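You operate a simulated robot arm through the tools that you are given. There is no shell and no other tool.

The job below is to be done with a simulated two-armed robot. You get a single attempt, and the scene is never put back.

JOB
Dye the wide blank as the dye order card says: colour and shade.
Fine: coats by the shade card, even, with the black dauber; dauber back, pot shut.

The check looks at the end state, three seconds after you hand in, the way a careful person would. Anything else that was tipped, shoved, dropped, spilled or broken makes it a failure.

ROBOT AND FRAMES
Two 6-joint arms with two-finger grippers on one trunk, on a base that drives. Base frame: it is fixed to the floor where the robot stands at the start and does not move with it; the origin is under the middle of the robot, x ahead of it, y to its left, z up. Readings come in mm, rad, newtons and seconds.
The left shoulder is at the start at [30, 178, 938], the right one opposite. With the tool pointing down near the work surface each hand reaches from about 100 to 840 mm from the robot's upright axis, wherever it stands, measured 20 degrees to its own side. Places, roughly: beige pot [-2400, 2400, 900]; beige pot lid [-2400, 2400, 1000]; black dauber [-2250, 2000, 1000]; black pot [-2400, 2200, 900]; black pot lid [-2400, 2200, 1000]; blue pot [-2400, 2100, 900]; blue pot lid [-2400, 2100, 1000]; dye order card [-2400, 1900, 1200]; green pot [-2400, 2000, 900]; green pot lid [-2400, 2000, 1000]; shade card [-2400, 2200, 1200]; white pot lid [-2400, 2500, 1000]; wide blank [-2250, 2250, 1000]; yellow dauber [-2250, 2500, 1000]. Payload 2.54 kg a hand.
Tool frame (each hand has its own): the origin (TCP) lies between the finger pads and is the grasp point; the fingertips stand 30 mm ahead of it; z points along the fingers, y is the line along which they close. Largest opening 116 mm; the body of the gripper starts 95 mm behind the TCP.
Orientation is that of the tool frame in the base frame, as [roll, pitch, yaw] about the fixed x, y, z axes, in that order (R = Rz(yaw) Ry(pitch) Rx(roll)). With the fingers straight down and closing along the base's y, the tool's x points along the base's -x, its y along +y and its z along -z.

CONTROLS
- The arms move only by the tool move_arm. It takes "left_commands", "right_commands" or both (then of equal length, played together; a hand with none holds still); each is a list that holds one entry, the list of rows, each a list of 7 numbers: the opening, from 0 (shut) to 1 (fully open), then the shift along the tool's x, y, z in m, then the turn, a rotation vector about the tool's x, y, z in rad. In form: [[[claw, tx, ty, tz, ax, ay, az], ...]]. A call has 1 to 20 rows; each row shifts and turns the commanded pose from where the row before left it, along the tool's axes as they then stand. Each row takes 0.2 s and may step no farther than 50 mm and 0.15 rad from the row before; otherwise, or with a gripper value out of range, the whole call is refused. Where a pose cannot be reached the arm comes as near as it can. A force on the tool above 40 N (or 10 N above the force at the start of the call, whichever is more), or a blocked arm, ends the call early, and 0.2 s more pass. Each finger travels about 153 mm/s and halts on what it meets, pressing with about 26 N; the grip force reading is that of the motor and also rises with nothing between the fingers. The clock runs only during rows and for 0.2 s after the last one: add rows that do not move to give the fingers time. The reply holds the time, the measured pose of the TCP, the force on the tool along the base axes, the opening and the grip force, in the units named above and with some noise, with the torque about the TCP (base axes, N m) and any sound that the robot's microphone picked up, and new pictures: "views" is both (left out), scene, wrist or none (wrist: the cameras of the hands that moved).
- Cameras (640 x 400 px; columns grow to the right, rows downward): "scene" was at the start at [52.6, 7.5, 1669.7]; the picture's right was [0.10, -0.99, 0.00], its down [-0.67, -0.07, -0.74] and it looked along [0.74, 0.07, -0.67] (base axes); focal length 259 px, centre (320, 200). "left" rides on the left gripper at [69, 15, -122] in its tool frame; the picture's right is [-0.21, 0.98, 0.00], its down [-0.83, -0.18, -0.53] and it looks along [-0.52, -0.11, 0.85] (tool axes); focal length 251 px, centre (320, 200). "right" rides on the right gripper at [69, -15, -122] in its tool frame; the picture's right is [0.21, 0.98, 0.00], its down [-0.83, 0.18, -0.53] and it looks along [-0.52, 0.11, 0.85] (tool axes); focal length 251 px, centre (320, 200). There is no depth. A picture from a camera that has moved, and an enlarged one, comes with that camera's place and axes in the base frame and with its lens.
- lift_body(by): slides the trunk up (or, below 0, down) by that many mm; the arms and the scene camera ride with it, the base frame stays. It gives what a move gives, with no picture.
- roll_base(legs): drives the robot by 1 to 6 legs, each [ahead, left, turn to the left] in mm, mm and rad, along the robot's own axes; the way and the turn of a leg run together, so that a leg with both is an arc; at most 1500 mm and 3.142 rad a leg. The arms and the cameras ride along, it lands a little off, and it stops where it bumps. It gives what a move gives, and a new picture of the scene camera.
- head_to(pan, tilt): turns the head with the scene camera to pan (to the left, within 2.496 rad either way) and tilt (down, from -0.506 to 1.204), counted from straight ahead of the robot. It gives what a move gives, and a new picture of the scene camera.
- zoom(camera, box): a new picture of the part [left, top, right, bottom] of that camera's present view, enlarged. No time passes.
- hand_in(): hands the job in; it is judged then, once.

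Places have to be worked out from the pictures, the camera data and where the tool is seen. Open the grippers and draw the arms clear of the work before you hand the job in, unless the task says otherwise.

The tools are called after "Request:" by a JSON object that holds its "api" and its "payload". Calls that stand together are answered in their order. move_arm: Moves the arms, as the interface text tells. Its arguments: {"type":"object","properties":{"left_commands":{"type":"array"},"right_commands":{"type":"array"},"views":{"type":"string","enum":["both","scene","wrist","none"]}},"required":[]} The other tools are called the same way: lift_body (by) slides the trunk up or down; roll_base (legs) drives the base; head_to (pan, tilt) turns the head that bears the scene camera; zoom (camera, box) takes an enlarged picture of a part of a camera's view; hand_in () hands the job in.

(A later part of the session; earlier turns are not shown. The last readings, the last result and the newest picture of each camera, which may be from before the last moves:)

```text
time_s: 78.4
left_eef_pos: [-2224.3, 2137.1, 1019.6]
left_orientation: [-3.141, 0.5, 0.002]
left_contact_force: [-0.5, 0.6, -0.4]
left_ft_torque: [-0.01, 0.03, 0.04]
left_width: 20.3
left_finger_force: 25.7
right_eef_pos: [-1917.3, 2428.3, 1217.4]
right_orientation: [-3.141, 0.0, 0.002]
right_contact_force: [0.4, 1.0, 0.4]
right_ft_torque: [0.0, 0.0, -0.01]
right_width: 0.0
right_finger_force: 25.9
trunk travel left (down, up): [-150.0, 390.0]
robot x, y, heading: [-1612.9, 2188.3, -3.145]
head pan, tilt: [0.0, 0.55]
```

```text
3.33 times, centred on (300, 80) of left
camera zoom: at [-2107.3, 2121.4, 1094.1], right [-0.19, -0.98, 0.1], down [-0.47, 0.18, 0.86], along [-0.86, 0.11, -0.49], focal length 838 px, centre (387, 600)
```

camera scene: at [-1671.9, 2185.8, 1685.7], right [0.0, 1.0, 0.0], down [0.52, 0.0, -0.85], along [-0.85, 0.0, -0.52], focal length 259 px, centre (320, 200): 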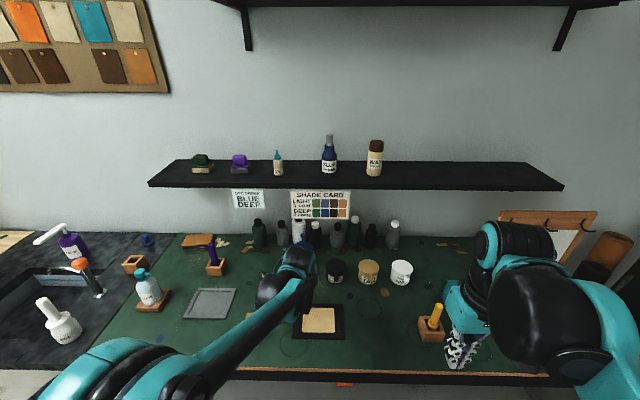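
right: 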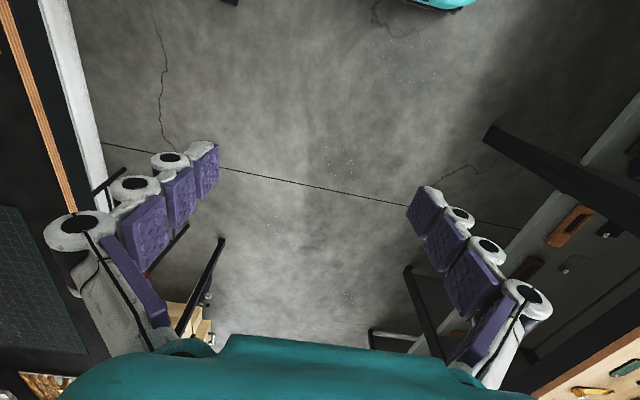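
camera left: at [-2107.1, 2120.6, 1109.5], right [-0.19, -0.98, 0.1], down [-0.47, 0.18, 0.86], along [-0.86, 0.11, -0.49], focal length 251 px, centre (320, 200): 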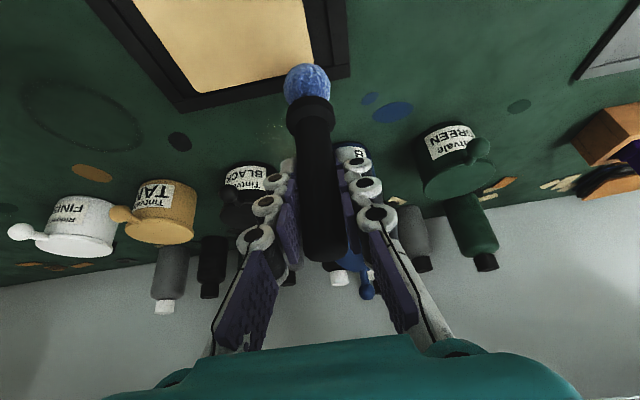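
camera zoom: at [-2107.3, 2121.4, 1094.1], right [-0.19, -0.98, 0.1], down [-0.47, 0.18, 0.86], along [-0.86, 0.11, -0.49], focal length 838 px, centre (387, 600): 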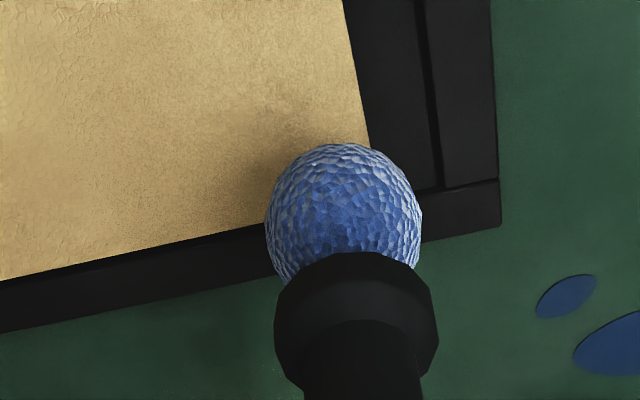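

Still free. I keep lowering in 2 mm steps.

Request:
{"api": "move_arm", "payload": {"left_commands": [[[0.05, 0.00096, 0, 0.00176, 0, 0, 0], [0.05, 0, 0, 0, 0, 0, 0]]], "views": "none"}}

Request:
{"api": "zoom", "payload": {"camera": "left", "box": [240, 20, 360, 140]}}

```text
time_s: 79.0
left_eef_pos: [-2226.1, 2136.3, 1017.5]
left_orientation: [3.14, 0.501, 0.002]
left_contact_force: [0.0, -0.4, -0.5]
left_ft_torque: [-0.02, 0.02, -0.01]
left_width: 20.0
left_finger_force: 26.0
right_eef_pos: [-1918.3, 2427.1, 1218.3]
right_orientation: [-3.141, -0.001, 0.002]
right_contact_force: [0.1, -0.9, -0.4]
right_ft_torque: [-0.02, -0.03, 0.02]
right_width: 0.0
right_finger_force: 25.8
trunk travel left (down, up): [-150.0, 390.0]
robot x, y, heading: [-1609.1, 2187.4, -3.136]
head pan, tilt: [0.0, 0.55]
```

```text
3.33 times, centred on (300, 80) of left
camera zoom: at [-2107.5, 2121.3, 1091.8], right [-0.19, -0.98, 0.1], down [-0.47, 0.18, 0.86], along [-0.86, 0.11, -0.49], focal length 838 px, centre (387, 600)
```

zoom: 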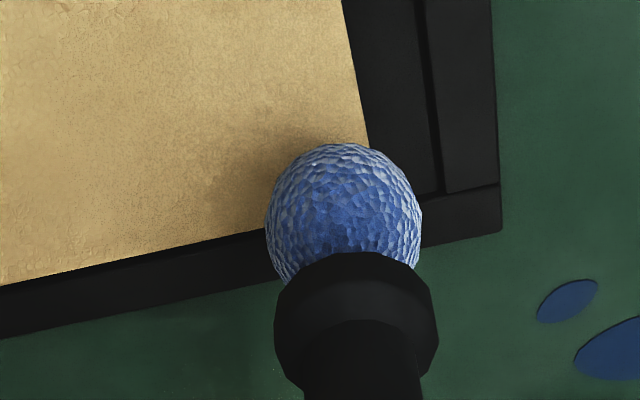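

Still no contact at 1017.5. Two more 2 mm steps, stopping on any force.

Request:
{"api": "move_arm", "payload": {"left_commands": [[[0.05, 0.00096, 0, 0.00176, 0, 0, 0], [0.05, 0, 0, 0, 0, 0, 0]]], "views": "none"}}

Request:
{"api": "zoom", "payload": {"camera": "left", "box": [240, 20, 360, 140]}}

```text
time_s: 79.6
left_eef_pos: [-2226.2, 2137.4, 1015.2]
left_orientation: [3.141, 0.501, 0.002]
left_contact_force: [-0.8, -0.8, -0.5]
left_ft_torque: [-0.02, 0.01, -0.02]
left_width: 19.7
left_finger_force: 26.0
right_eef_pos: [-1918.0, 2426.1, 1217.4]
right_orientation: [3.141, 0.001, 0.001]
right_contact_force: [-0.7, -0.6, 0.5]
right_ft_torque: [0.03, 0.0, -0.01]
right_width: 0.0
right_finger_force: 26.1
trunk travel left (down, up): [-150.0, 390.0]
robot x, y, heading: [-1611.4, 2185.8, -3.141]
head pan, tilt: [0.0, 0.55]
```

```text
3.33 times, centred on (300, 80) of left
camera zoom: at [-2107.3, 2121.4, 1089.7], right [-0.19, -0.98, 0.1], down [-0.47, 0.18, 0.86], along [-0.86, 0.11, -0.49], focal length 838 px, centre (387, 600)
```

zoom: 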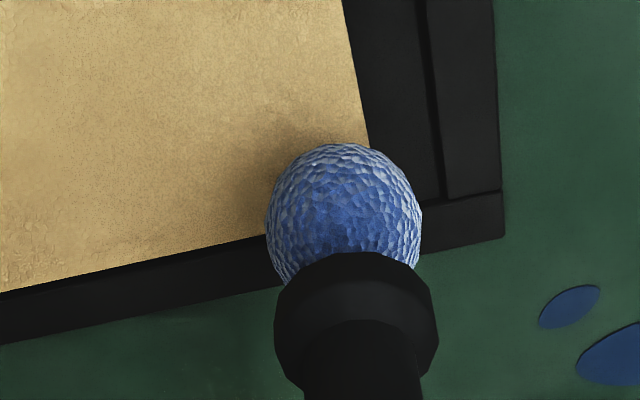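

The shadow is closing up under the wool but there is no contact yet. Further small steps.

Request:
{"api": "move_arm", "payload": {"left_commands": [[[0.05, 0.00096, 0, 0.00176, 0, 0, 0], [0.05, 0, 0, 0, 0, 0, 0]]], "views": "none"}}

Request:
{"api": "zoom", "payload": {"camera": "left", "box": [240, 20, 360, 140]}}

Request:
{"api": "move_arm", "payload": {"left_commands": [[[0.05, 0.00096, 0, 0.00176, 0, 0, 0], [0.05, 0, 0, 0, 0, 0, 0]]], "views": "none"}}

Request:
{"api": "zoom", "payload": {"camera": "left", "box": [240, 20, 360, 140]}}

```text
time_s: 80.2
left_eef_pos: [-2226.9, 2137.6, 1014.0]
left_orientation: [-3.14, 0.501, 0.002]
left_contact_force: [0.4, 0.9, -1.5]
left_ft_torque: [0.0, 0.0, -0.01]
left_width: 20.4
left_finger_force: 26.1
right_eef_pos: [-1918.4, 2426.8, 1219.0]
right_orientation: [3.14, -0.001, 0.001]
right_contact_force: [0.1, 0.4, 0.4]
right_ft_torque: [-0.02, 0.01, 0.01]
right_width: 0.0
right_finger_force: 26.2
trunk travel left (down, up): [-150.0, 390.0]
robot x, y, heading: [-1612.4, 2185.9, -3.139]
head pan, tilt: [0.0, 0.55]
```

```text
3.33 times, centred on (300, 80) of left
camera zoom: at [-2107.6, 2121.4, 1088.0], right [-0.19, -0.98, 0.1], down [-0.47, 0.18, 0.86], along [-0.86, 0.11, -0.49], focal length 838 px, centre (387, 600)
```

zoom: 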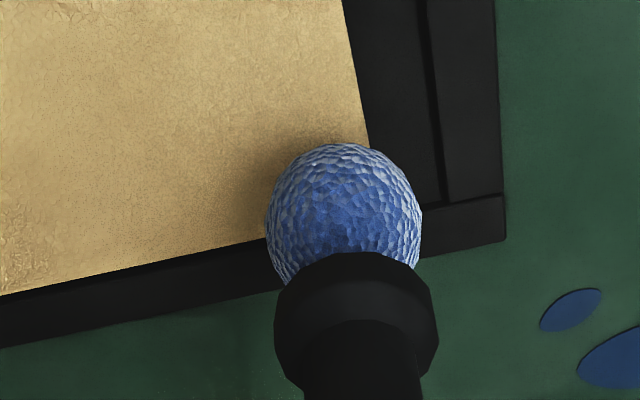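

```text
time_s: 80.8
left_eef_pos: [-2226.2, 2136.5, 1011.4]
left_orientation: [-3.141, 0.502, 0.003]
left_contact_force: [0.7, 1.0, -0.2]
left_ft_torque: [0.0, 0.02, 0.03]
left_width: 20.2
left_finger_force: 26.5
right_eef_pos: [-1918.1, 2427.1, 1217.5]
right_orientation: [3.141, 0.0, 0.001]
right_contact_force: [-0.8, 0.3, -0.6]
right_ft_torque: [-0.01, -0.02, 0.0]
right_width: 0.0
right_finger_force: 25.9
trunk travel left (down, up): [-150.0, 390.0]
robot x, y, heading: [-1611.3, 2180.8, -3.136]
head pan, tilt: [0.0, 0.55]
```

```text
3.33 times, centred on (300, 80) of left
camera zoom: at [-2107.8, 2121.5, 1086.3], right [-0.19, -0.98, 0.1], down [-0.47, 0.18, 0.86], along [-0.86, 0.11, -0.49], focal length 838 px, centre (387, 600)
```

zoom: 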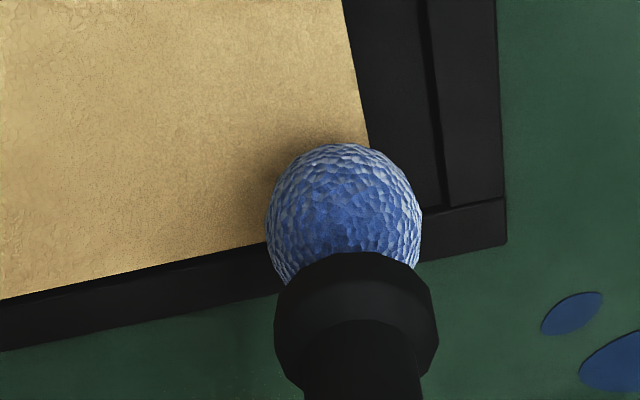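

Still free at 1011.4. Continue.

Request:
{"api": "move_arm", "payload": {"left_commands": [[[0.05, 0.00096, 0, 0.00176, 0, 0, 0], [0.05, 0, 0, 0, 0, 0, 0]]], "views": "none"}}

Request:
{"api": "zoom", "payload": {"camera": "left", "box": [240, 20, 360, 140]}}

Request:
{"api": "move_arm", "payload": {"left_commands": [[[0.05, 0.00072, 0, 0.00132, 0, 0, 0], [0.05, 0, 0, 0, 0, 0, 0]]], "views": "none"}}

Request:
{"api": "zoom", "payload": {"camera": "left", "box": [240, 20, 360, 140]}}

```text
time_s: 81.4
left_eef_pos: [-2226.3, 2137.8, 1009.2]
left_orientation: [-3.142, 0.502, 0.003]
left_contact_force: [0.7, 0.2, -0.8]
left_ft_torque: [0.01, 0.0, 0.0]
left_width: 20.1
left_finger_force: 25.4
right_eef_pos: [-1918.3, 2426.6, 1217.8]
right_orientation: [3.141, 0.001, 0.001]
right_contact_force: [0.3, 0.6, 0.0]
right_ft_torque: [0.02, 0.0, -0.02]
right_width: 0.0
right_finger_force: 25.7
trunk travel left (down, up): [-150.0, 390.0]
robot x, y, heading: [-1610.6, 2187.7, -3.138]
head pan, tilt: [0.0, 0.55]
```

```text
3.33 times, centred on (300, 80) of left
camera zoom: at [-2107.9, 2121.2, 1084.1], right [-0.19, -0.98, 0.1], down [-0.47, 0.18, 0.86], along [-0.86, 0.11, -0.49], focal length 838 px, centre (387, 600)
```

zoom: 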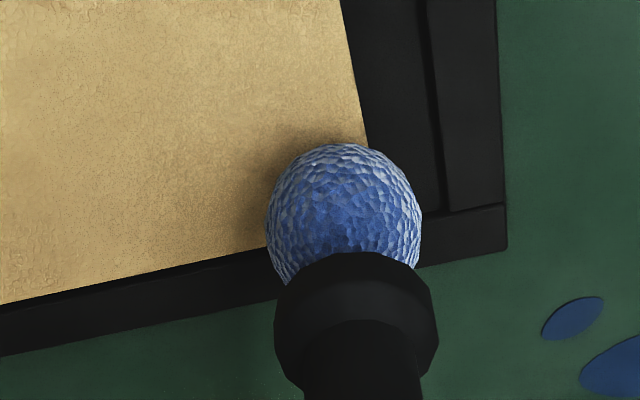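

```text
time_s: 82.0
left_eef_pos: [-2225.1, 2136.0, 1007.8]
left_orientation: [3.14, 0.501, 0.002]
left_contact_force: [-1.8, -0.4, 16.2]
left_ft_torque: [0.06, 0.17, 0.02]
left_width: 20.3
left_finger_force: 26.3
right_eef_pos: [-1916.0, 2427.2, 1217.6]
right_orientation: [3.14, -0.001, 0.001]
right_contact_force: [-0.3, 0.9, 0.4]
right_ft_torque: [-0.02, -0.01, -0.04]
right_width: 0.1
right_finger_force: 25.6
trunk travel left (down, up): [-150.0, 390.0]
robot x, y, heading: [-1613.0, 2182.9, -3.141]
head pan, tilt: [0.0, 0.55]
```

```text
3.33 times, centred on (300, 80) of left
camera zoom: at [-2107.3, 2121.0, 1083.3], right [-0.19, -0.98, 0.1], down [-0.47, 0.18, 0.87], along [-0.86, 0.11, -0.49], focal length 838 px, centre (387, 600)
```

zoom: 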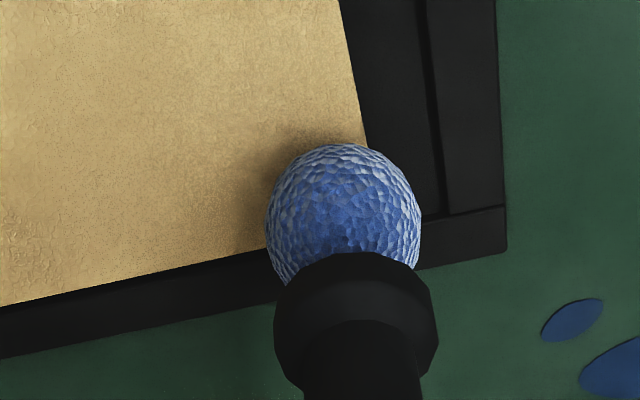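

Contact at TCP z ≈ 1008 with 16 N. I ease off half a millimetre for a lighter press and check.

Request:
{"api": "move_arm", "payload": {"left_commands": [[[0.05, -0.00029, 0, -0.00053, 0, 0, 0], [0.05, 0, 0, 0, 0, 0, 0]]], "views": "none"}}

Request:
{"api": "zoom", "payload": {"camera": "left", "box": [240, 20, 360, 140]}}

```text
time_s: 82.6
left_eef_pos: [-2225.1, 2136.2, 1007.9]
left_orientation: [-3.14, 0.501, 0.001]
left_contact_force: [-1.3, 0.1, 17.1]
left_ft_torque: [0.01, 0.03, -0.02]
left_width: 20.3
left_finger_force: 26.2
right_eef_pos: [-1915.7, 2427.2, 1217.7]
right_orientation: [-3.141, 0.001, 0.003]
right_contact_force: [0.9, 0.3, -0.3]
right_ft_torque: [0.02, 0.0, -0.01]
right_width: 0.2
right_finger_force: 25.7
trunk travel left (down, up): [-150.0, 390.0]
robot x, y, heading: [-1614.3, 2186.5, -3.143]
head pan, tilt: [0.0, 0.55]
```

```text
3.33 times, centred on (300, 80) of left
camera zoom: at [-2107.2, 2120.9, 1083.3], right [-0.19, -0.98, 0.1], down [-0.47, 0.18, 0.87], along [-0.86, 0.11, -0.49], focal length 838 px, centre (387, 600)
```

zoom: 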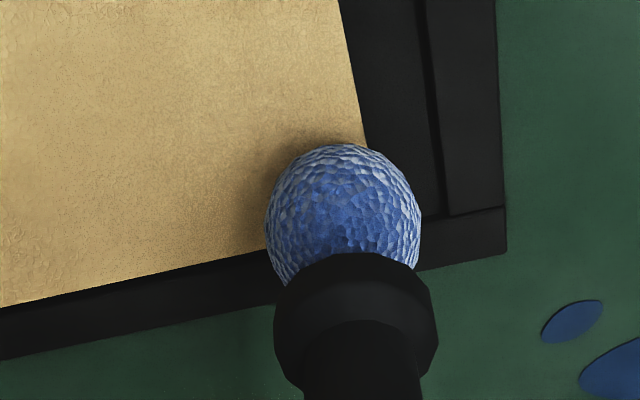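

Force still 17 N, as the arm had not fully settled. I ease off another millimetre.

Request:
{"api": "move_arm", "payload": {"left_commands": [[[0.05, -0.00048, 0, -0.00088, 0, 0, 0], [0.05, 0, 0, 0, 0, 0, 0]]], "views": "none"}}

```text
time_s: 83.2
left_eef_pos: [-2226.3, 2137.4, 1008.9]
left_orientation: [3.141, 0.501, 0.003]
left_contact_force: [0.6, 0.2, 6.1]
left_ft_torque: [0.06, -0.05, 0.03]
left_width: 19.9
left_finger_force: 26.3
right_eef_pos: [-1916.7, 2427.3, 1218.0]
right_orientation: [-3.141, 0.0, 0.003]
right_contact_force: [0.2, 0.5, 0.4]
right_ft_torque: [-0.02, 0.01, 0.01]
right_width: 0.0
right_finger_force: 26.2
trunk travel left (down, up): [-150.0, 390.0]
robot x, y, heading: [-1613.0, 2187.7, -3.138]
head pan, tilt: [0.0, 0.55]
```

A light 6 N contact now. I make a first short stroke of 40 mm to the right (+y) and look at the mark.

Request:
{"api": "move_arm", "payload": {"left_commands": [[[0.05, 0, -0.01, 0, 0, 0, 0], [0.05, 0, -0.01, 0, 0, 0, 0], [0.05, 0, -0.01, 0, 0, 0, 0], [0.05, 0, -0.01, 0, 0, 0, 0]]]}}

Request:
{"api": "zoom", "payload": {"camera": "left", "box": [200, 0, 400, 160]}}

Request:
{"api": "zoom", "payload": {"camera": "scene", "box": [260, 270, 360, 345]}}

```text
time_s: 84.2
left_eef_pos: [-2227.0, 2178.7, 1010.2]
left_orientation: [3.141, 0.501, 0.002]
left_contact_force: [-0.2, -0.1, -0.2]
left_ft_torque: [-0.01, -0.01, 0.01]
left_width: 20.3
left_finger_force: 26.1
right_eef_pos: [-1918.5, 2427.9, 1218.5]
right_orientation: [3.141, 0.0, 0.002]
right_contact_force: [-0.8, 0.1, 0.7]
right_ft_torque: [0.01, 0.01, 0.01]
right_width: 0.1
right_finger_force: 26.3
trunk travel left (down, up): [-150.0, 390.0]
robot x, y, heading: [-1614.5, 2186.3, -3.143]
head pan, tilt: [0.0, 0.55]
camera scene: at [-1672.8, 2186.1, 1685.6], right [0.0, 1.0, 0.0], down [0.52, 0.0, -0.85], along [-0.85, 0.0, -0.52], focal length 259 px, centre (320, 200)
camera left: at [-2108.9, 2162.3, 1084.8], right [-0.19, -0.98, 0.1], down [-0.47, 0.18, 0.86], along [-0.86, 0.11, -0.49], focal length 251 px, centre (320, 200)
```

scene: 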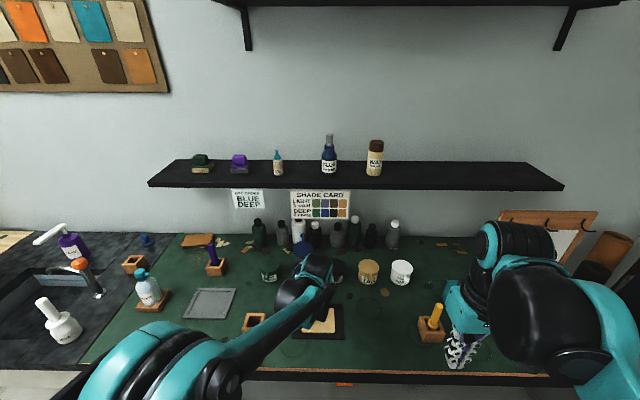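
left: 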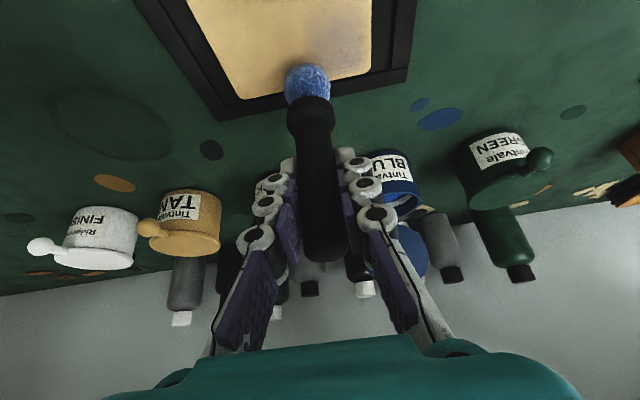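

```text
2.50 times, centred on (300, 80) of left
camera zoom: at [-2108.9, 2162.3, 1084.8], right [-0.19, -0.98, 0.1], down [-0.47, 0.18, 0.86], along [-0.86, 0.11, -0.49], focal length 629 px, centre (370, 500)
```

zoom: 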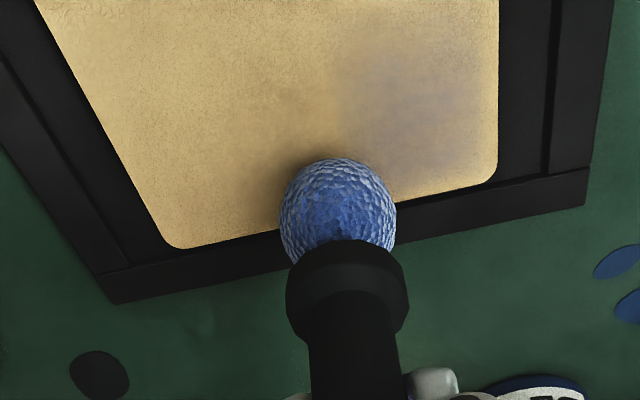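

```text
5.33 times, centred on (310, 308) of scene
camera zoom: at [-1672.8, 2186.1, 1685.6], right [0.0, 1.0, 0.0], down [0.52, 0.0, -0.85], along [-0.85, 0.0, -0.52], focal length 1379 px, centre (373, -373)
```

zoom: 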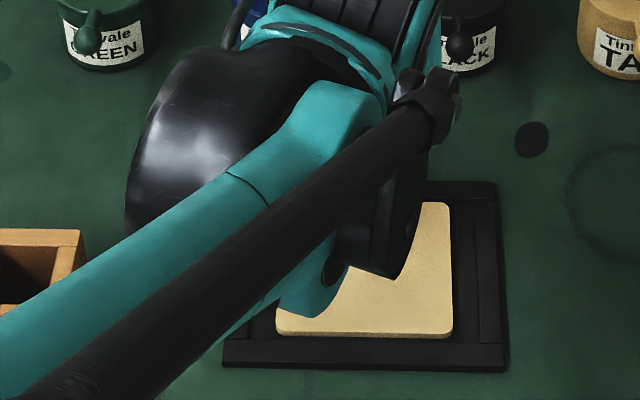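

A faint tint shows at the corner where it dwelled, but contact was lost during the stroke. I lower about 1.2 mm to regain light contact and check the force.

Request:
{"api": "move_arm", "payload": {"left_commands": [[[0.05, 0.0006, 0, 0.00105, 0, 0, 0], [0.05, 0, 0, 0, 0, 0, 0]]], "views": "none"}}

Request:
{"api": "zoom", "payload": {"camera": "left", "box": [200, 0, 400, 160]}}

```text
time_s: 84.8
left_eef_pos: [-2226.4, 2177.7, 1009.9]
left_orientation: [-3.141, 0.502, 0.0]
left_contact_force: [-1.9, -0.5, 8.4]
left_ft_torque: [-0.05, 0.14, 0.02]
left_width: 20.2
left_finger_force: 26.1
right_eef_pos: [-1918.4, 2427.0, 1219.0]
right_orientation: [3.141, -0.001, 0.001]
right_contact_force: [0.3, -0.6, 0.1]
right_ft_torque: [0.05, 0.02, -0.01]
right_width: 0.0
right_finger_force: 25.4
trunk travel left (down, up): [-150.0, 390.0]
robot x, y, heading: [-1608.4, 2186.0, -3.138]
head pan, tilt: [0.0, 0.55]
```

```text
2.50 times, centred on (300, 80) of left
camera zoom: at [-2108.2, 2162.2, 1083.5], right [-0.19, -0.98, 0.1], down [-0.47, 0.18, 0.87], along [-0.86, 0.11, -0.49], focal length 629 px, centre (370, 500)
```

zoom: 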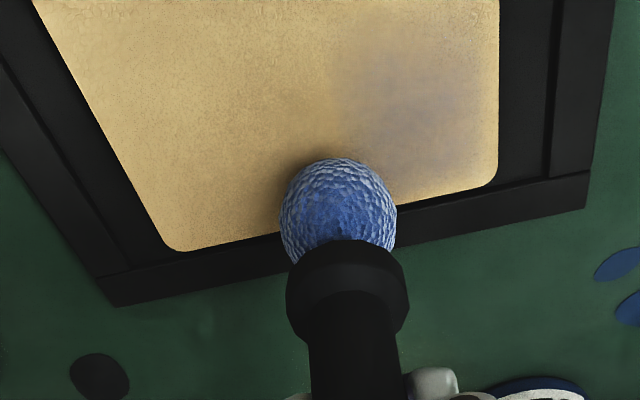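

Contact is 8 N again. I stroke on 40 mm to the right and look.

Request:
{"api": "move_arm", "payload": {"left_commands": [[[0.05, 0, -0.01, 0.0001, 0, 0, 0], [0.05, 0, -0.01, 0.0001, 0, 0, 0], [0.05, 0, -0.01, 0.0001, 0, 0, 0], [0.05, 0, -0.01, 0.0001, 0, 0, 0]]], "views": "none"}}

Request:
{"api": "zoom", "payload": {"camera": "left", "box": [220, 0, 420, 160]}}

```text
time_s: 85.8
left_eef_pos: [-2224.3, 2216.6, 1007.9]
left_orientation: [-3.14, 0.502, 0.003]
left_contact_force: [-0.6, -5.0, 17.0]
left_ft_torque: [-0.46, -0.02, -0.03]
left_width: 20.5
left_finger_force: 26.4
right_eef_pos: [-1918.0, 2426.4, 1218.0]
right_orientation: [3.14, 0.002, 0.005]
right_contact_force: [-0.1, 0.4, -0.4]
right_ft_torque: [0.0, 0.03, 0.01]
right_width: 0.1
right_finger_force: 25.5
trunk travel left (down, up): [-150.0, 390.0]
robot x, y, heading: [-1613.5, 2187.1, -3.14]
head pan, tilt: [0.0, 0.55]
```

```text
2.50 times, centred on (320, 80) of left
camera zoom: at [-2107.1, 2200.1, 1083.1], right [-0.19, -0.98, 0.1], down [-0.47, 0.18, 0.87], along [-0.86, 0.11, -0.49], focal length 629 px, centre (320, 500)
```

zoom: 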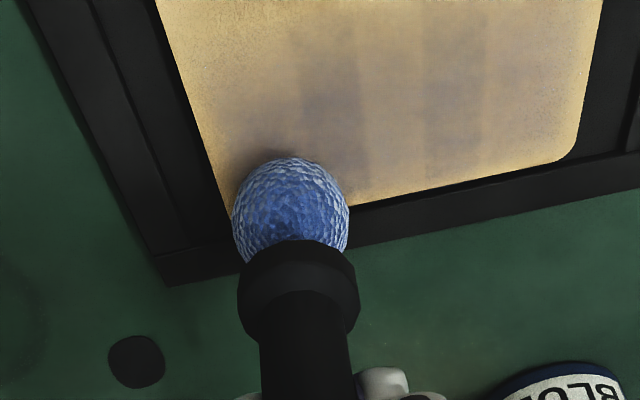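

The dye shows as a faint, band-like tint along the stroke. I lift off and move aside to see the whole blank clearly.

Request:
{"api": "move_arm", "payload": {"left_commands": [[[0.05, -0.0096, 0, -0.01755, 0, 0, 0], [0.05, -0.0144, 0, -0.0263, 0, 0, 0], [0.05, -0.0144, 0, -0.0263, 0, 0, 0], [0.05, 0, 0.04, 0, 0, 0, 0], [0.05, 0, 0.04, 0, 0, 0, 0], [0.05, 0, 0.04, 0, 0, 0, 0], [0.05, 0, 0, 0, 0, 0, 0]]], "views": "none"}}

Request:
{"api": "zoom", "payload": {"camera": "scene", "box": [285, 290, 355, 345]}}

Request:
{"api": "zoom", "payload": {"camera": "left", "box": [40, 0, 340, 200]}}

```text
time_s: 87.4
left_eef_pos: [-2225.9, 2096.4, 1088.7]
left_orientation: [-3.141, 0.502, 0.002]
left_contact_force: [0.0, 0.3, 0.5]
left_ft_torque: [-0.01, 0.02, 0.03]
left_width: 20.2
left_finger_force: 26.1
right_eef_pos: [-1918.2, 2428.6, 1217.9]
right_orientation: [3.141, 0.0, 0.001]
right_contact_force: [-0.1, -0.1, 0.8]
right_ft_torque: [-0.02, 0.03, 0.01]
right_width: 0.1
right_finger_force: 25.6
trunk travel left (down, up): [-150.0, 390.0]
robot x, y, heading: [-1615.4, 2183.1, -3.14]
head pan, tilt: [0.0, 0.55]
```

```text
7.27 times, centred on (320, 318) of scene
camera zoom: at [-1672.8, 2186.9, 1685.6], right [0.0, 1.0, 0.0], down [0.52, 0.0, -0.85], along [-0.85, 0.0, -0.52], focal length 1881 px, centre (320, -654)
```

zoom: 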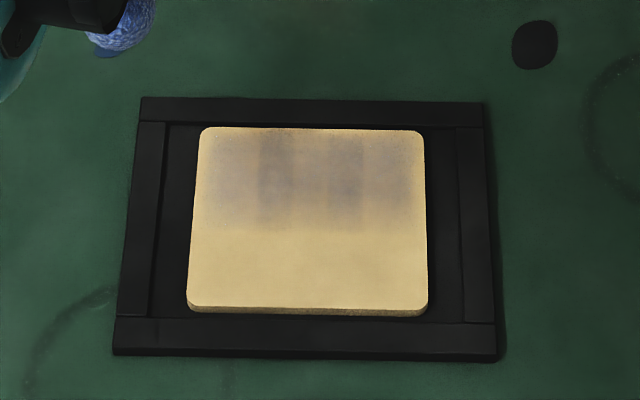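

```text
2.00 times, centred on (190, 100) of left
camera zoom: at [-2108.1, 2081.5, 1163.7], right [-0.19, -0.98, 0.1], down [-0.47, 0.18, 0.86], along [-0.86, 0.11, -0.49], focal length 503 px, centre (580, 400)
```

zoom: 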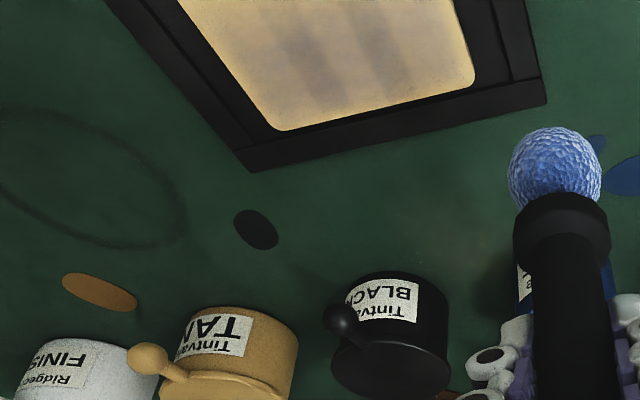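

The tint is very even over the back half of the blank: it looks like a coarse grid of 3 patches across and likely 2 deep, overlapping at the seams. I zoom in closer to judge the shade.

Request:
{"api": "zoom", "payload": {"camera": "scene", "box": [300, 303, 340, 328]}}

Request:
{"api": "zoom", "payload": {"camera": "scene", "box": [230, 180, 360, 345]}}

```text
16.00 times, centred on (320, 316) of scene
camera zoom: at [-1672.8, 2186.9, 1685.6], right [0.0, 1.0, 0.0], down [0.52, 0.0, -0.85], along [-0.85, 0.0, -0.52], focal length 4138 px, centre (320, -1648)
```

zoom: 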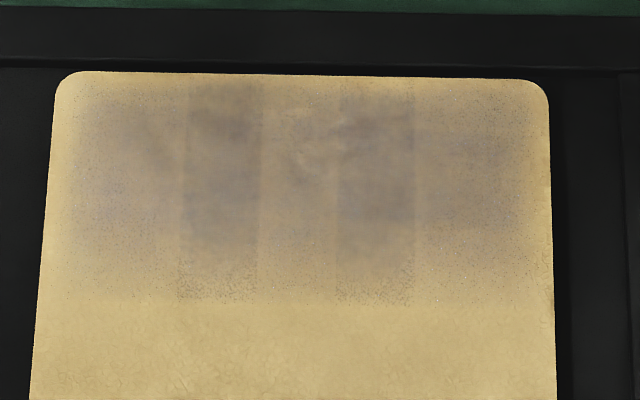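

```text
2.42 times, centred on (295, 262) of scene
camera zoom: at [-1672.8, 2186.9, 1685.6], right [0.0, 1.0, 0.0], down [0.52, 0.0, -0.85], along [-0.85, 0.0, -0.52], focal length 627 px, centre (381, 48)
```

zoom: 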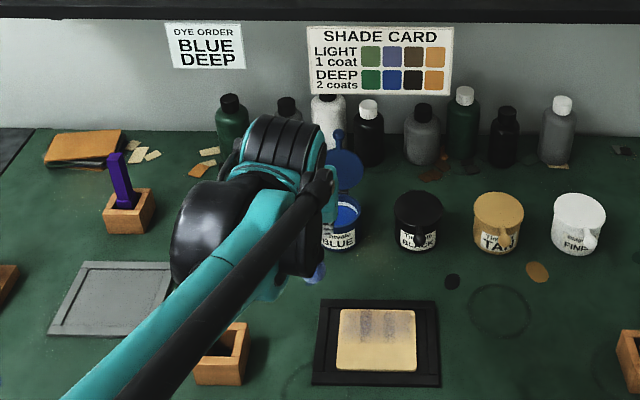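

The three patches are equally faint, less than the card's LIGHT, so this may be only a partial coat. I make another pass over the back row at its centre line (x ≈ -2213) to learn how it builds; first lower to contact at the left end.

Request:
{"api": "move_arm", "payload": {"left_commands": [[[0.05, 0.0134, -0.015, 0.0155, 0, 0, 0], [0.05, 0.0134, -0.015, 0.0155, 0, 0, 0], [0.05, 0.0134, -0.015, 0.0155, 0, 0, 0], [0.05, 0.0048, 0, 0.0088, 0, 0, 0], [0.05, 0.0038, 0, 0.007, 0, 0, 0], [0.05, 0, 0, 0, 0, 0, 0]]], "views": "none"}}

```text
time_s: 88.8
left_eef_pos: [-2211.9, 2142.1, 1009.2]
left_orientation: [-3.139, 0.5, 0.004]
left_contact_force: [0.1, 0.4, 3.3]
left_ft_torque: [0.04, -0.04, -0.02]
left_width: 20.2
left_finger_force: 25.6
right_eef_pos: [-1917.9, 2427.7, 1218.1]
right_orientation: [-3.141, 0.001, 0.001]
right_contact_force: [-0.5, 0.3, -0.4]
right_ft_torque: [-0.02, -0.02, -0.01]
right_width: 0.0
right_finger_force: 26.3
trunk travel left (down, up): [-150.0, 390.0]
robot x, y, heading: [-1612.6, 2187.3, -3.139]
head pan, tilt: [0.0, 0.55]
```

Light contact of 3 N. I stroke 75 mm across to the right with a touch more pressure, then lift off to look.

Request:
{"api": "move_arm", "payload": {"left_commands": [[[0.05, 0.0002, -0.0095, 0.0004, 0, 0, 0], [0.05, 0, -0.0095, 0, 0, 0, 0], [0.05, 0, -0.0095, 0, 0, 0, 0], [0.05, 0, -0.0095, 0, 0, 0, 0], [0.05, 0, -0.0095, 0, 0, 0, 0], [0.05, 0, -0.0095, 0, 0, 0, 0], [0.05, 0, -0.0095, 0, 0, 0, 0], [0.05, 0, -0.0095, 0, 0, 0, 0]]], "views": "none"}}

Request:
{"api": "zoom", "payload": {"camera": "left", "box": [220, 0, 420, 160]}}

Request:
{"api": "move_arm", "payload": {"left_commands": [[[0.05, -0.0096, 0, -0.01755, 0, 0, 0], [0.05, -0.0144, 0, -0.0263, 0, 0, 0], [0.05, -0.0144, 0, -0.0263, 0, 0, 0], [0.05, 0, 0.04, 0, 0, 0, 0], [0.05, 0, 0.04, 0, 0, 0, 0], [0.05, 0, 0.04, 0, 0, 0, 0], [0.05, 0, 0, 0, 0, 0, 0]]], "views": "none"}}

Request:
{"api": "zoom", "payload": {"camera": "scene", "box": [285, 290, 355, 345]}}

```text
time_s: 90.6
left_eef_pos: [-2212.6, 2219.2, 1010.4]
left_orientation: [3.142, 0.502, 0.004]
left_contact_force: [-0.6, -0.8, 0.5]
left_ft_torque: [0.0, 0.0, 0.01]
left_width: 20.5
left_finger_force: 25.5
right_eef_pos: [-1917.2, 2427.3, 1218.4]
right_orientation: [3.141, 0.001, 0.002]
right_contact_force: [-0.7, -0.3, -0.4]
right_ft_torque: [-0.02, 0.02, 0.03]
right_width: 0.0
right_finger_force: 26.4
trunk travel left (down, up): [-150.0, 390.0]
robot x, y, heading: [-1610.6, 2186.4, -3.139]
head pan, tilt: [0.0, 0.55]
```

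```text
2.50 times, centred on (320, 80) of left
camera zoom: at [-2094.9, 2203.0, 1084.6], right [-0.19, -0.98, 0.1], down [-0.47, 0.18, 0.86], along [-0.86, 0.11, -0.49], focal length 629 px, centre (320, 500)
```

zoom: 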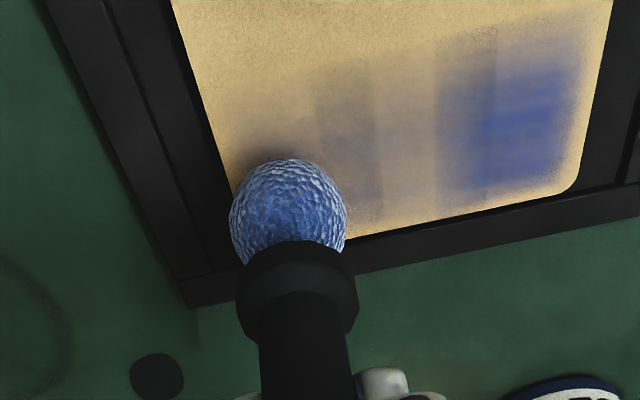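

```text
time_s: 92.2
left_eef_pos: [-2215.1, 2097.1, 1089.7]
left_orientation: [-3.14, 0.501, 0.001]
left_contact_force: [-0.3, -0.1, -0.2]
left_ft_torque: [-0.02, -0.01, -0.03]
left_width: 20.3
left_finger_force: 25.5
right_eef_pos: [-1918.2, 2427.9, 1217.6]
right_orientation: [3.141, 0.0, 0.001]
right_contact_force: [0.0, 0.5, 0.3]
right_ft_torque: [-0.04, 0.01, 0.01]
right_width: 0.2
right_finger_force: 25.9
trunk travel left (down, up): [-150.0, 390.0]
robot x, y, heading: [-1611.1, 2190.6, -3.144]
head pan, tilt: [0.0, 0.55]
```

```text
7.27 times, centred on (320, 318) of scene
camera zoom: at [-1672.8, 2186.8, 1685.6], right [0.0, 1.0, 0.0], down [0.52, 0.0, -0.85], along [-0.85, 0.0, -0.52], focal length 1881 px, centre (320, -654)
```

zoom: 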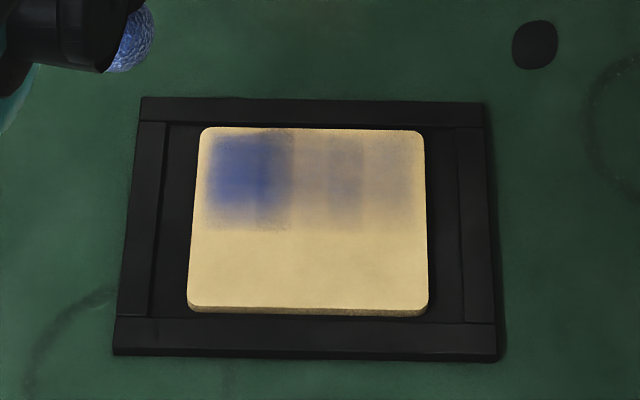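

Clear now: the left-back patch has gone deep blue (two separate contacts = 2 coats), while middle and right stayed at their first coat because contact was lost. So each separate contact in a patch adds a coat. Next I dab the middle-back patch once, at about (-2213, 2178).

Request:
{"api": "move_arm", "payload": {"left_commands": [[[0.05, 0.0091, -0.0204, 0.01555, 0, 0, 0], [0.05, 0.0091, -0.0204, 0.01555, 0, 0, 0], [0.05, 0.0091, -0.0204, 0.01555, 0, 0, 0], [0.05, 0.0091, -0.0204, 0.01555, 0, 0, 0], [0.05, 0, 0, 0, 0, 0, 0]]], "views": "none"}}

Request:
{"api": "zoom", "payload": {"camera": "left", "box": [180, 0, 420, 160]}}

```text
time_s: 93.4
left_eef_pos: [-2210.0, 2179.1, 1017.4]
left_orientation: [-3.142, 0.501, 0.005]
left_contact_force: [-0.4, -1.2, -0.5]
left_ft_torque: [0.01, 0.0, 0.02]
left_width: 20.2
left_finger_force: 26.0
right_eef_pos: [-1917.7, 2426.7, 1218.0]
right_orientation: [3.141, 0.0, 0.001]
right_contact_force: [0.5, -0.8, -0.4]
right_ft_torque: [0.01, 0.0, -0.06]
right_width: 0.0
right_finger_force: 25.9
trunk travel left (down, up): [-150.0, 390.0]
robot x, y, heading: [-1611.0, 2187.0, -3.135]
head pan, tilt: [0.0, 0.55]
```

```text
2.50 times, centred on (300, 80) of left
camera zoom: at [-2093.2, 2163.8, 1092.0], right [-0.19, -0.98, 0.1], down [-0.47, 0.18, 0.86], along [-0.86, 0.11, -0.49], focal length 629 px, centre (370, 500)
```

zoom: 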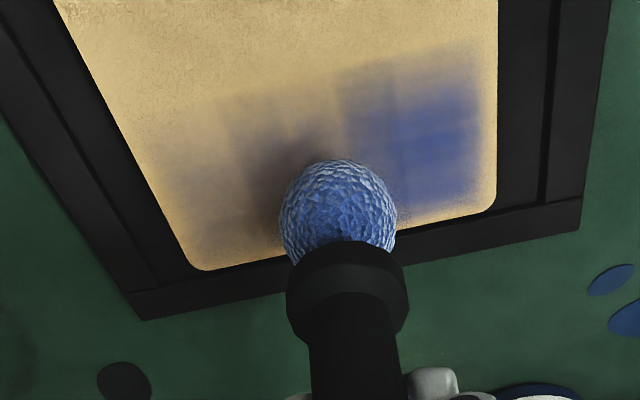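

Positioned over the middle-back patch, tip about 8 mm above. I dab: down 9.5 mm, brief hold, up again.

Request:
{"api": "move_arm", "payload": {"left_commands": [[[0.05, 0.0015, 0, 0.0028, 0, 0, 0], [0.05, 0.0015, 0, 0.0028, 0, 0, 0], [0.05, 0.0015, 0, 0.0027, 0, 0, 0], [0.05, 0, 0, 0, 0, 0, 0]]], "views": "none"}}

Request:
{"api": "move_arm", "payload": {"left_commands": [[[0.05, -0.0024, 0, -0.0044, 0, 0, 0], [0.05, -0.0048, 0, -0.0088, 0, 0, 0], [0.05, 0, 0, 0, 0, 0, 0]]], "views": "none"}}

Request:
{"api": "zoom", "payload": {"camera": "left", "box": [180, 0, 420, 160]}}

```text
time_s: 94.4
left_eef_pos: [-2210.2, 2181.1, 1008.6]
left_orientation: [-3.141, 0.502, 0.002]
left_contact_force: [-2.9, 1.4, 16.4]
left_ft_torque: [0.03, 0.22, 0.0]
left_width: 20.1
left_finger_force: 26.2
right_eef_pos: [-1916.6, 2426.3, 1219.5]
right_orientation: [3.141, -0.001, 0.003]
right_contact_force: [0.4, 0.5, 1.3]
right_ft_torque: [0.0, 0.02, -0.02]
right_width: 0.0
right_finger_force: 25.7
trunk travel left (down, up): [-150.0, 390.0]
robot x, y, heading: [-1612.2, 2186.8, -3.137]
head pan, tilt: [0.0, 0.55]
```

```text
time_s: 95.2
left_eef_pos: [-2210.4, 2179.4, 1022.5]
left_orientation: [-3.14, 0.5, 0.003]
left_contact_force: [-0.5, 0.7, -0.6]
left_ft_torque: [0.01, -0.06, 0.0]
left_width: 20.4
left_finger_force: 26.7
right_eef_pos: [-1917.8, 2427.5, 1218.1]
right_orientation: [3.141, 0.001, 0.002]
right_contact_force: [0.7, -0.4, -0.6]
right_ft_torque: [0.01, 0.02, 0.04]
right_width: 0.0
right_finger_force: 26.2
trunk travel left (down, up): [-150.0, 390.0]
robot x, y, heading: [-1613.3, 2186.6, -3.14]
head pan, tilt: [0.0, 0.55]
```

```text
2.50 times, centred on (300, 80) of left
camera zoom: at [-2092.4, 2164.1, 1097.5], right [-0.19, -0.98, 0.1], down [-0.47, 0.18, 0.86], along [-0.86, 0.11, -0.49], focal length 629 px, centre (370, 500)
```

zoom: 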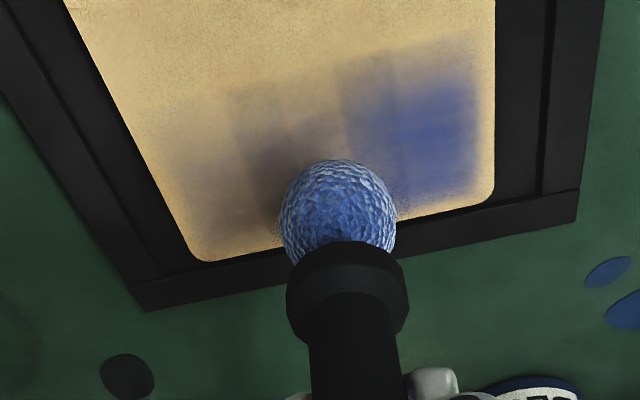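

I move aside to see whether that dab changed the middle patch.

Request:
{"api": "move_arm", "payload": {"left_commands": [[[0.05, -0.012, 0, -0.022, 0, 0, 0], [0.05, -0.0096, 0.02, -0.01755, 0, 0, 0], [0.05, 0, 0.04, 0, 0, 0, 0], [0.05, 0, 0.04, 0, 0, 0, 0], [0.05, 0, 0, 0, 0, 0, 0]]], "views": "none"}}

Request:
{"api": "zoom", "payload": {"camera": "scene", "box": [285, 290, 355, 345]}}

Request:
{"api": "zoom", "payload": {"camera": "scene", "box": [300, 303, 340, 328]}}

```text
time_s: 96.4
left_eef_pos: [-2210.4, 2078.0, 1067.3]
left_orientation: [-3.141, 0.502, 0.003]
left_contact_force: [-0.1, 0.1, -0.2]
left_ft_torque: [-0.03, -0.03, 0.02]
left_width: 20.3
left_finger_force: 26.6
right_eef_pos: [-1918.4, 2428.3, 1217.4]
right_orientation: [-3.141, 0.0, 0.001]
right_contact_force: [0.2, 0.1, 0.5]
right_ft_torque: [-0.05, 0.01, -0.03]
right_width: 0.1
right_finger_force: 25.7
trunk travel left (down, up): [-150.0, 390.0]
robot x, y, heading: [-1612.7, 2187.4, -3.137]
head pan, tilt: [0.0, 0.55]
```

```text
7.27 times, centred on (320, 318) of scene
camera zoom: at [-1672.8, 2186.6, 1685.6], right [0.0, 1.0, 0.0], down [0.52, 0.0, -0.85], along [-0.85, 0.0, -0.52], focal length 1881 px, centre (320, -654)
```

zoom: 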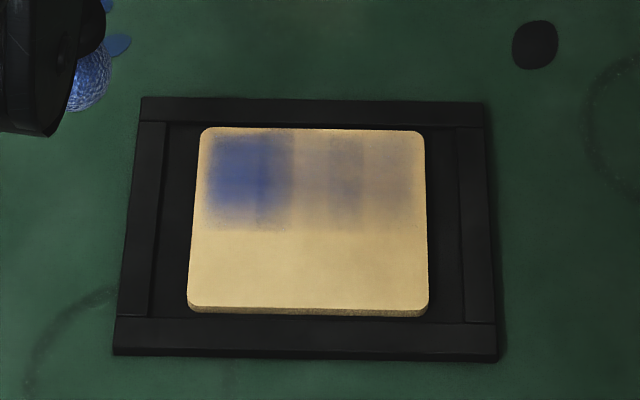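

```text
16.00 times, centred on (320, 316) of scene
camera zoom: at [-1672.8, 2186.6, 1685.6], right [0.0, 1.0, 0.0], down [0.52, 0.0, -0.85], along [-0.85, 0.0, -0.52], focal length 4138 px, centre (320, -1648)
```

zoom: 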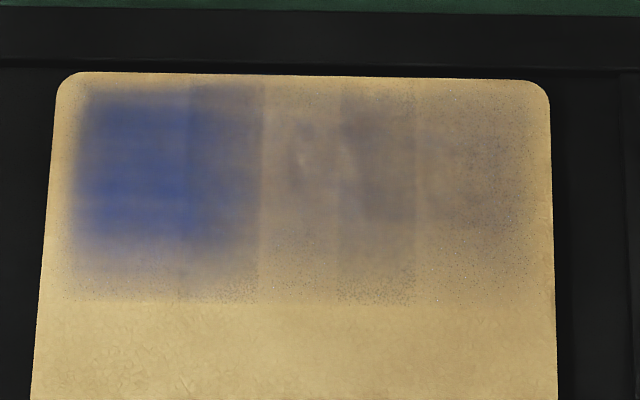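

The still dab made no visible difference, so a moving stroke is probably needed for a coat to take. I set down in the middle patch again and make a short 16 mm stroke inside it.

Request:
{"api": "move_arm", "payload": {"left_commands": [[[0.05, 0.0075, -0.0307, 0.0148, 0, 0, 0], [0.05, 0.0075, -0.0307, 0.0148, 0, 0, 0], [0.05, 0.0075, -0.0307, 0.0148, 0, 0, 0], [0.05, 0, 0, 0, 0, 0, 0]]], "views": "none"}}

Request:
{"api": "move_arm", "payload": {"left_commands": [[[0.05, 0.0015, 0, 0.0028, 0, 0, 0], [0.05, 0.0015, 0, 0.0028, 0, 0, 0], [0.05, 0.0014, 0, 0.0025, 0, 0, 0], [0.05, 0, -0.005, 0, 0, 0, 0], [0.05, 0, -0.006, 0, 0, 0, 0], [0.05, 0, -0.005, 0, 0, 0, 0]]], "views": "none"}}

Request:
{"api": "move_arm", "payload": {"left_commands": [[[0.05, -0.0048, 0, -0.0088, 0, 0, 0], [0.05, -0.012, 0, -0.022, 0, 0, 0], [0.05, -0.0096, 0.02, -0.01755, 0, 0, 0], [0.05, 0, 0.04, 0, 0, 0, 0], [0.05, 0, 0.04, 0, 0, 0, 0], [0.05, 0, 0, 0, 0, 0, 0]]], "views": "wrist"}}

Request:
{"api": "zoom", "payload": {"camera": "scene", "box": [285, 290, 355, 345]}}

```text
time_s: 97.4
left_eef_pos: [-2213.0, 2169.3, 1017.9]
left_orientation: [-3.141, 0.499, 0.003]
left_contact_force: [1.3, -0.2, -0.3]
left_ft_torque: [0.04, -0.01, 0.0]
left_width: 20.0
left_finger_force: 26.4
right_eef_pos: [-1918.8, 2426.5, 1218.1]
right_orientation: [-3.141, -0.001, 0.001]
right_contact_force: [-0.1, -0.1, 0.0]
right_ft_torque: [0.02, 0.0, 0.01]
right_width: 0.0
right_finger_force: 26.1
trunk travel left (down, up): [-150.0, 390.0]
robot x, y, heading: [-1609.3, 2188.8, -3.14]
head pan, tilt: [0.0, 0.55]
```

```text
time_s: 98.8
left_eef_pos: [-2212.1, 2185.3, 1009.1]
left_orientation: [-3.142, 0.501, 0.003]
left_contact_force: [-0.4, -3.6, 11.2]
left_ft_torque: [-0.33, -0.04, -0.02]
left_width: 20.1
left_finger_force: 26.2
right_eef_pos: [-1916.2, 2427.1, 1219.3]
right_orientation: [3.141, 0.0, 0.003]
right_contact_force: [-0.7, -0.1, -0.1]
right_ft_torque: [-0.01, 0.05, -0.02]
right_width: 0.0
right_finger_force: 26.3
trunk travel left (down, up): [-150.0, 390.0]
robot x, y, heading: [-1609.5, 2188.2, -3.141]
head pan, tilt: [0.0, 0.55]
```

```text
time_s: 100.2
left_eef_pos: [-2211.7, 2085.8, 1063.2]
left_orientation: [3.14, 0.501, 0.0]
left_contact_force: [0.7, 0.6, -0.5]
left_ft_torque: [0.0, -0.02, 0.02]
left_width: 20.3
left_finger_force: 25.7
right_eef_pos: [-1918.0, 2426.7, 1217.1]
right_orientation: [3.139, 0.001, 0.001]
right_contact_force: [0.3, -0.1, 1.0]
right_ft_torque: [0.0, -0.04, 0.02]
right_width: 0.0
right_finger_force: 25.9
trunk travel left (down, up): [-150.0, 390.0]
robot x, y, heading: [-1613.6, 2189.4, -3.14]
head pan, tilt: [0.0, 0.55]
camera left: at [-2094.2, 2070.9, 1138.2], right [-0.19, -0.98, 0.1], down [-0.47, 0.18, 0.86], along [-0.86, 0.11, -0.49], focal length 251 px, centre (320, 200)
```

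left: 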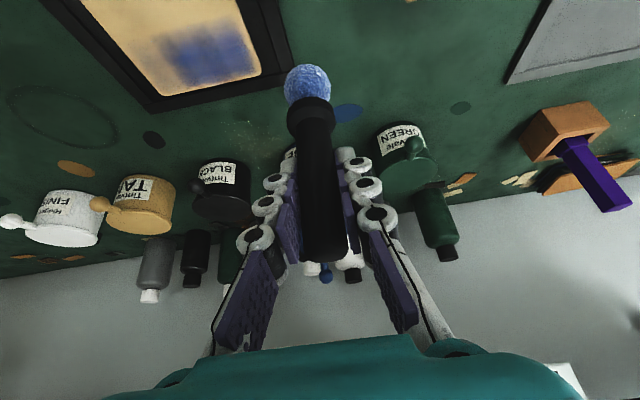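

```text
7.27 times, centred on (320, 318) of scene
camera zoom: at [-1672.8, 2186.5, 1685.6], right [0.0, 1.0, 0.0], down [0.52, 0.0, -0.85], along [-0.85, 0.0, -0.52], focal length 1881 px, centre (320, -654)
```

zoom: 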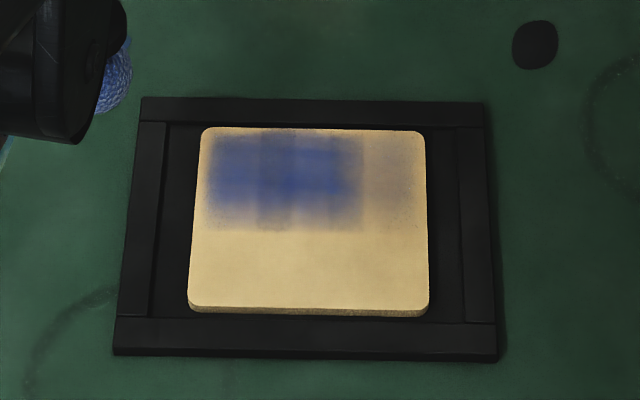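

The moving stroke took the middle-back patch to the same deep blue as the left one. So one stroke inside a patch = one coat. Now the right-back patch needs its second stroke, around (-2212, 2206→2220).

Request:
{"api": "move_arm", "payload": {"left_commands": [[[0.05, 0.0054, -0.03, 0.0101, 0, 0, 0], [0.05, 0.0054, -0.03, 0.0101, 0, 0, 0], [0.05, 0.0054, -0.03, 0.0101, 0, 0, 0], [0.05, 0.0054, -0.03, 0.0101, 0, 0, 0], [0.05, 0, 0, 0, 0, 0, 0]]], "views": "none"}}

Request:
{"api": "zoom", "payload": {"camera": "left", "box": [220, 0, 460, 160]}}

```text
time_s: 101.4
left_eef_pos: [-2213.6, 2207.0, 1018.6]
left_orientation: [-3.14, 0.501, 0.002]
left_contact_force: [-0.5, 0.7, 0.5]
left_ft_torque: [0.02, 0.0, -0.03]
left_width: 20.2
left_finger_force: 26.2
right_eef_pos: [-1917.3, 2427.1, 1218.2]
right_orientation: [3.14, 0.0, 0.003]
right_contact_force: [0.8, 0.7, 0.6]
right_ft_torque: [0.01, 0.01, -0.01]
right_width: 0.0
right_finger_force: 25.9
trunk travel left (down, up): [-150.0, 390.0]
robot x, y, heading: [-1615.3, 2185.3, -3.137]
head pan, tilt: [0.0, 0.55]
```

```text
2.50 times, centred on (340, 80) of left
camera zoom: at [-2095.6, 2191.8, 1093.2], right [-0.19, -0.98, 0.1], down [-0.47, 0.18, 0.86], along [-0.86, 0.11, -0.49], focal length 629 px, centre (270, 500)
```

zoom: 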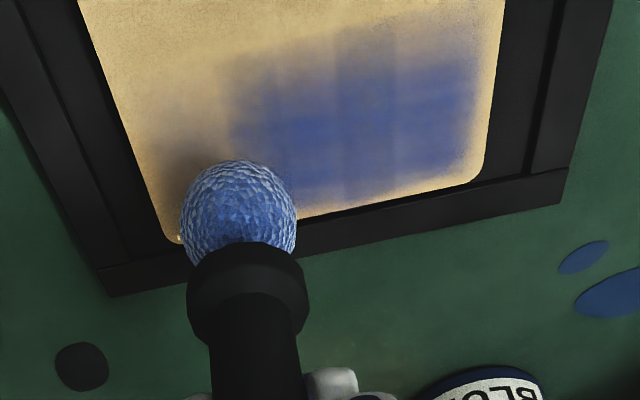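

In place over the right-back patch. I lower, stroke 14 mm to the right and lift.

Request:
{"api": "move_arm", "payload": {"left_commands": [[[0.05, 0.0016, 0, 0.003, 0, 0, 0], [0.05, 0.0016, 0, 0.003, 0, 0, 0], [0.05, 0.0014, 0, 0.0026, 0, 0, 0], [0.05, 0, -0.005, 0, 0, 0, 0], [0.05, 0, -0.005, 0, 0, 0, 0], [0.05, 0, -0.004, 0, 0, 0, 0]]], "views": "none"}}

Request:
{"api": "move_arm", "payload": {"left_commands": [[[0.05, -0.0048, 0, -0.0088, 0, 0, 0], [0.05, -0.012, 0, -0.022, 0, 0, 0], [0.05, -0.0096, 0.02, -0.01755, 0, 0, 0], [0.05, 0, 0.045, 0, 0, 0, 0], [0.05, 0, 0.045, 0, 0, 0, 0], [0.05, 0, 0.015, 0, 0, 0, 0], [0.05, 0, 0, 0, 0, 0, 0]]], "views": "none"}}

Request:
{"api": "zoom", "payload": {"camera": "scene", "box": [285, 290, 355, 345]}}

```text
time_s: 102.8
left_eef_pos: [-2212.8, 2222.3, 1009.5]
left_orientation: [-3.141, 0.501, 0.002]
left_contact_force: [-0.1, -0.8, -0.4]
left_ft_torque: [0.0, -0.01, 0.04]
left_width: 20.2
left_finger_force: 26.2
right_eef_pos: [-1918.1, 2426.3, 1218.4]
right_orientation: [-3.139, 0.001, 0.001]
right_contact_force: [0.4, 0.5, 0.2]
right_ft_torque: [0.0, -0.01, 0.0]
right_width: 0.0
right_finger_force: 26.6
trunk travel left (down, up): [-150.0, 390.0]
robot x, y, heading: [-1613.8, 2185.0, -3.141]
head pan, tilt: [0.0, 0.55]
```

```text
time_s: 104.4
left_eef_pos: [-2211.1, 2097.2, 1064.2]
left_orientation: [3.141, 0.5, 0.001]
left_contact_force: [-0.5, 0.1, 0.0]
left_ft_torque: [0.0, 0.04, -0.02]
left_width: 20.3
left_finger_force: 25.4
right_eef_pos: [-1917.9, 2426.5, 1218.3]
right_orientation: [3.14, 0.0, 0.001]
right_contact_force: [0.3, 0.3, -1.4]
right_ft_torque: [0.02, -0.01, 0.06]
right_width: 0.0
right_finger_force: 26.1
trunk travel left (down, up): [-150.0, 390.0]
robot x, y, heading: [-1612.1, 2188.4, -3.14]
head pan, tilt: [0.0, 0.55]
```

```text
7.27 times, centred on (320, 318) of scene
camera zoom: at [-1672.6, 2185.7, 1685.6], right [0.0, 1.0, 0.0], down [0.52, 0.0, -0.85], along [-0.85, 0.0, -0.52], focal length 1881 px, centre (320, -654)
```

zoom: 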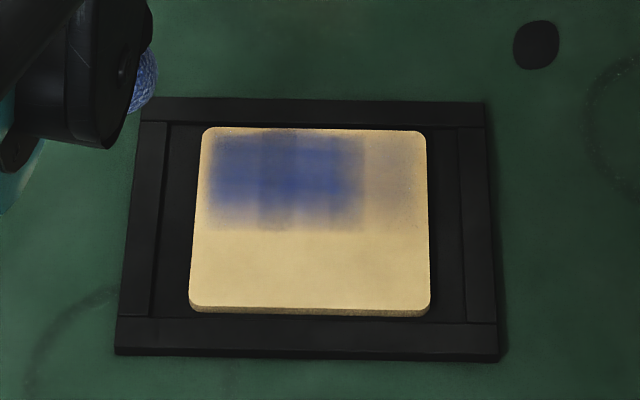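

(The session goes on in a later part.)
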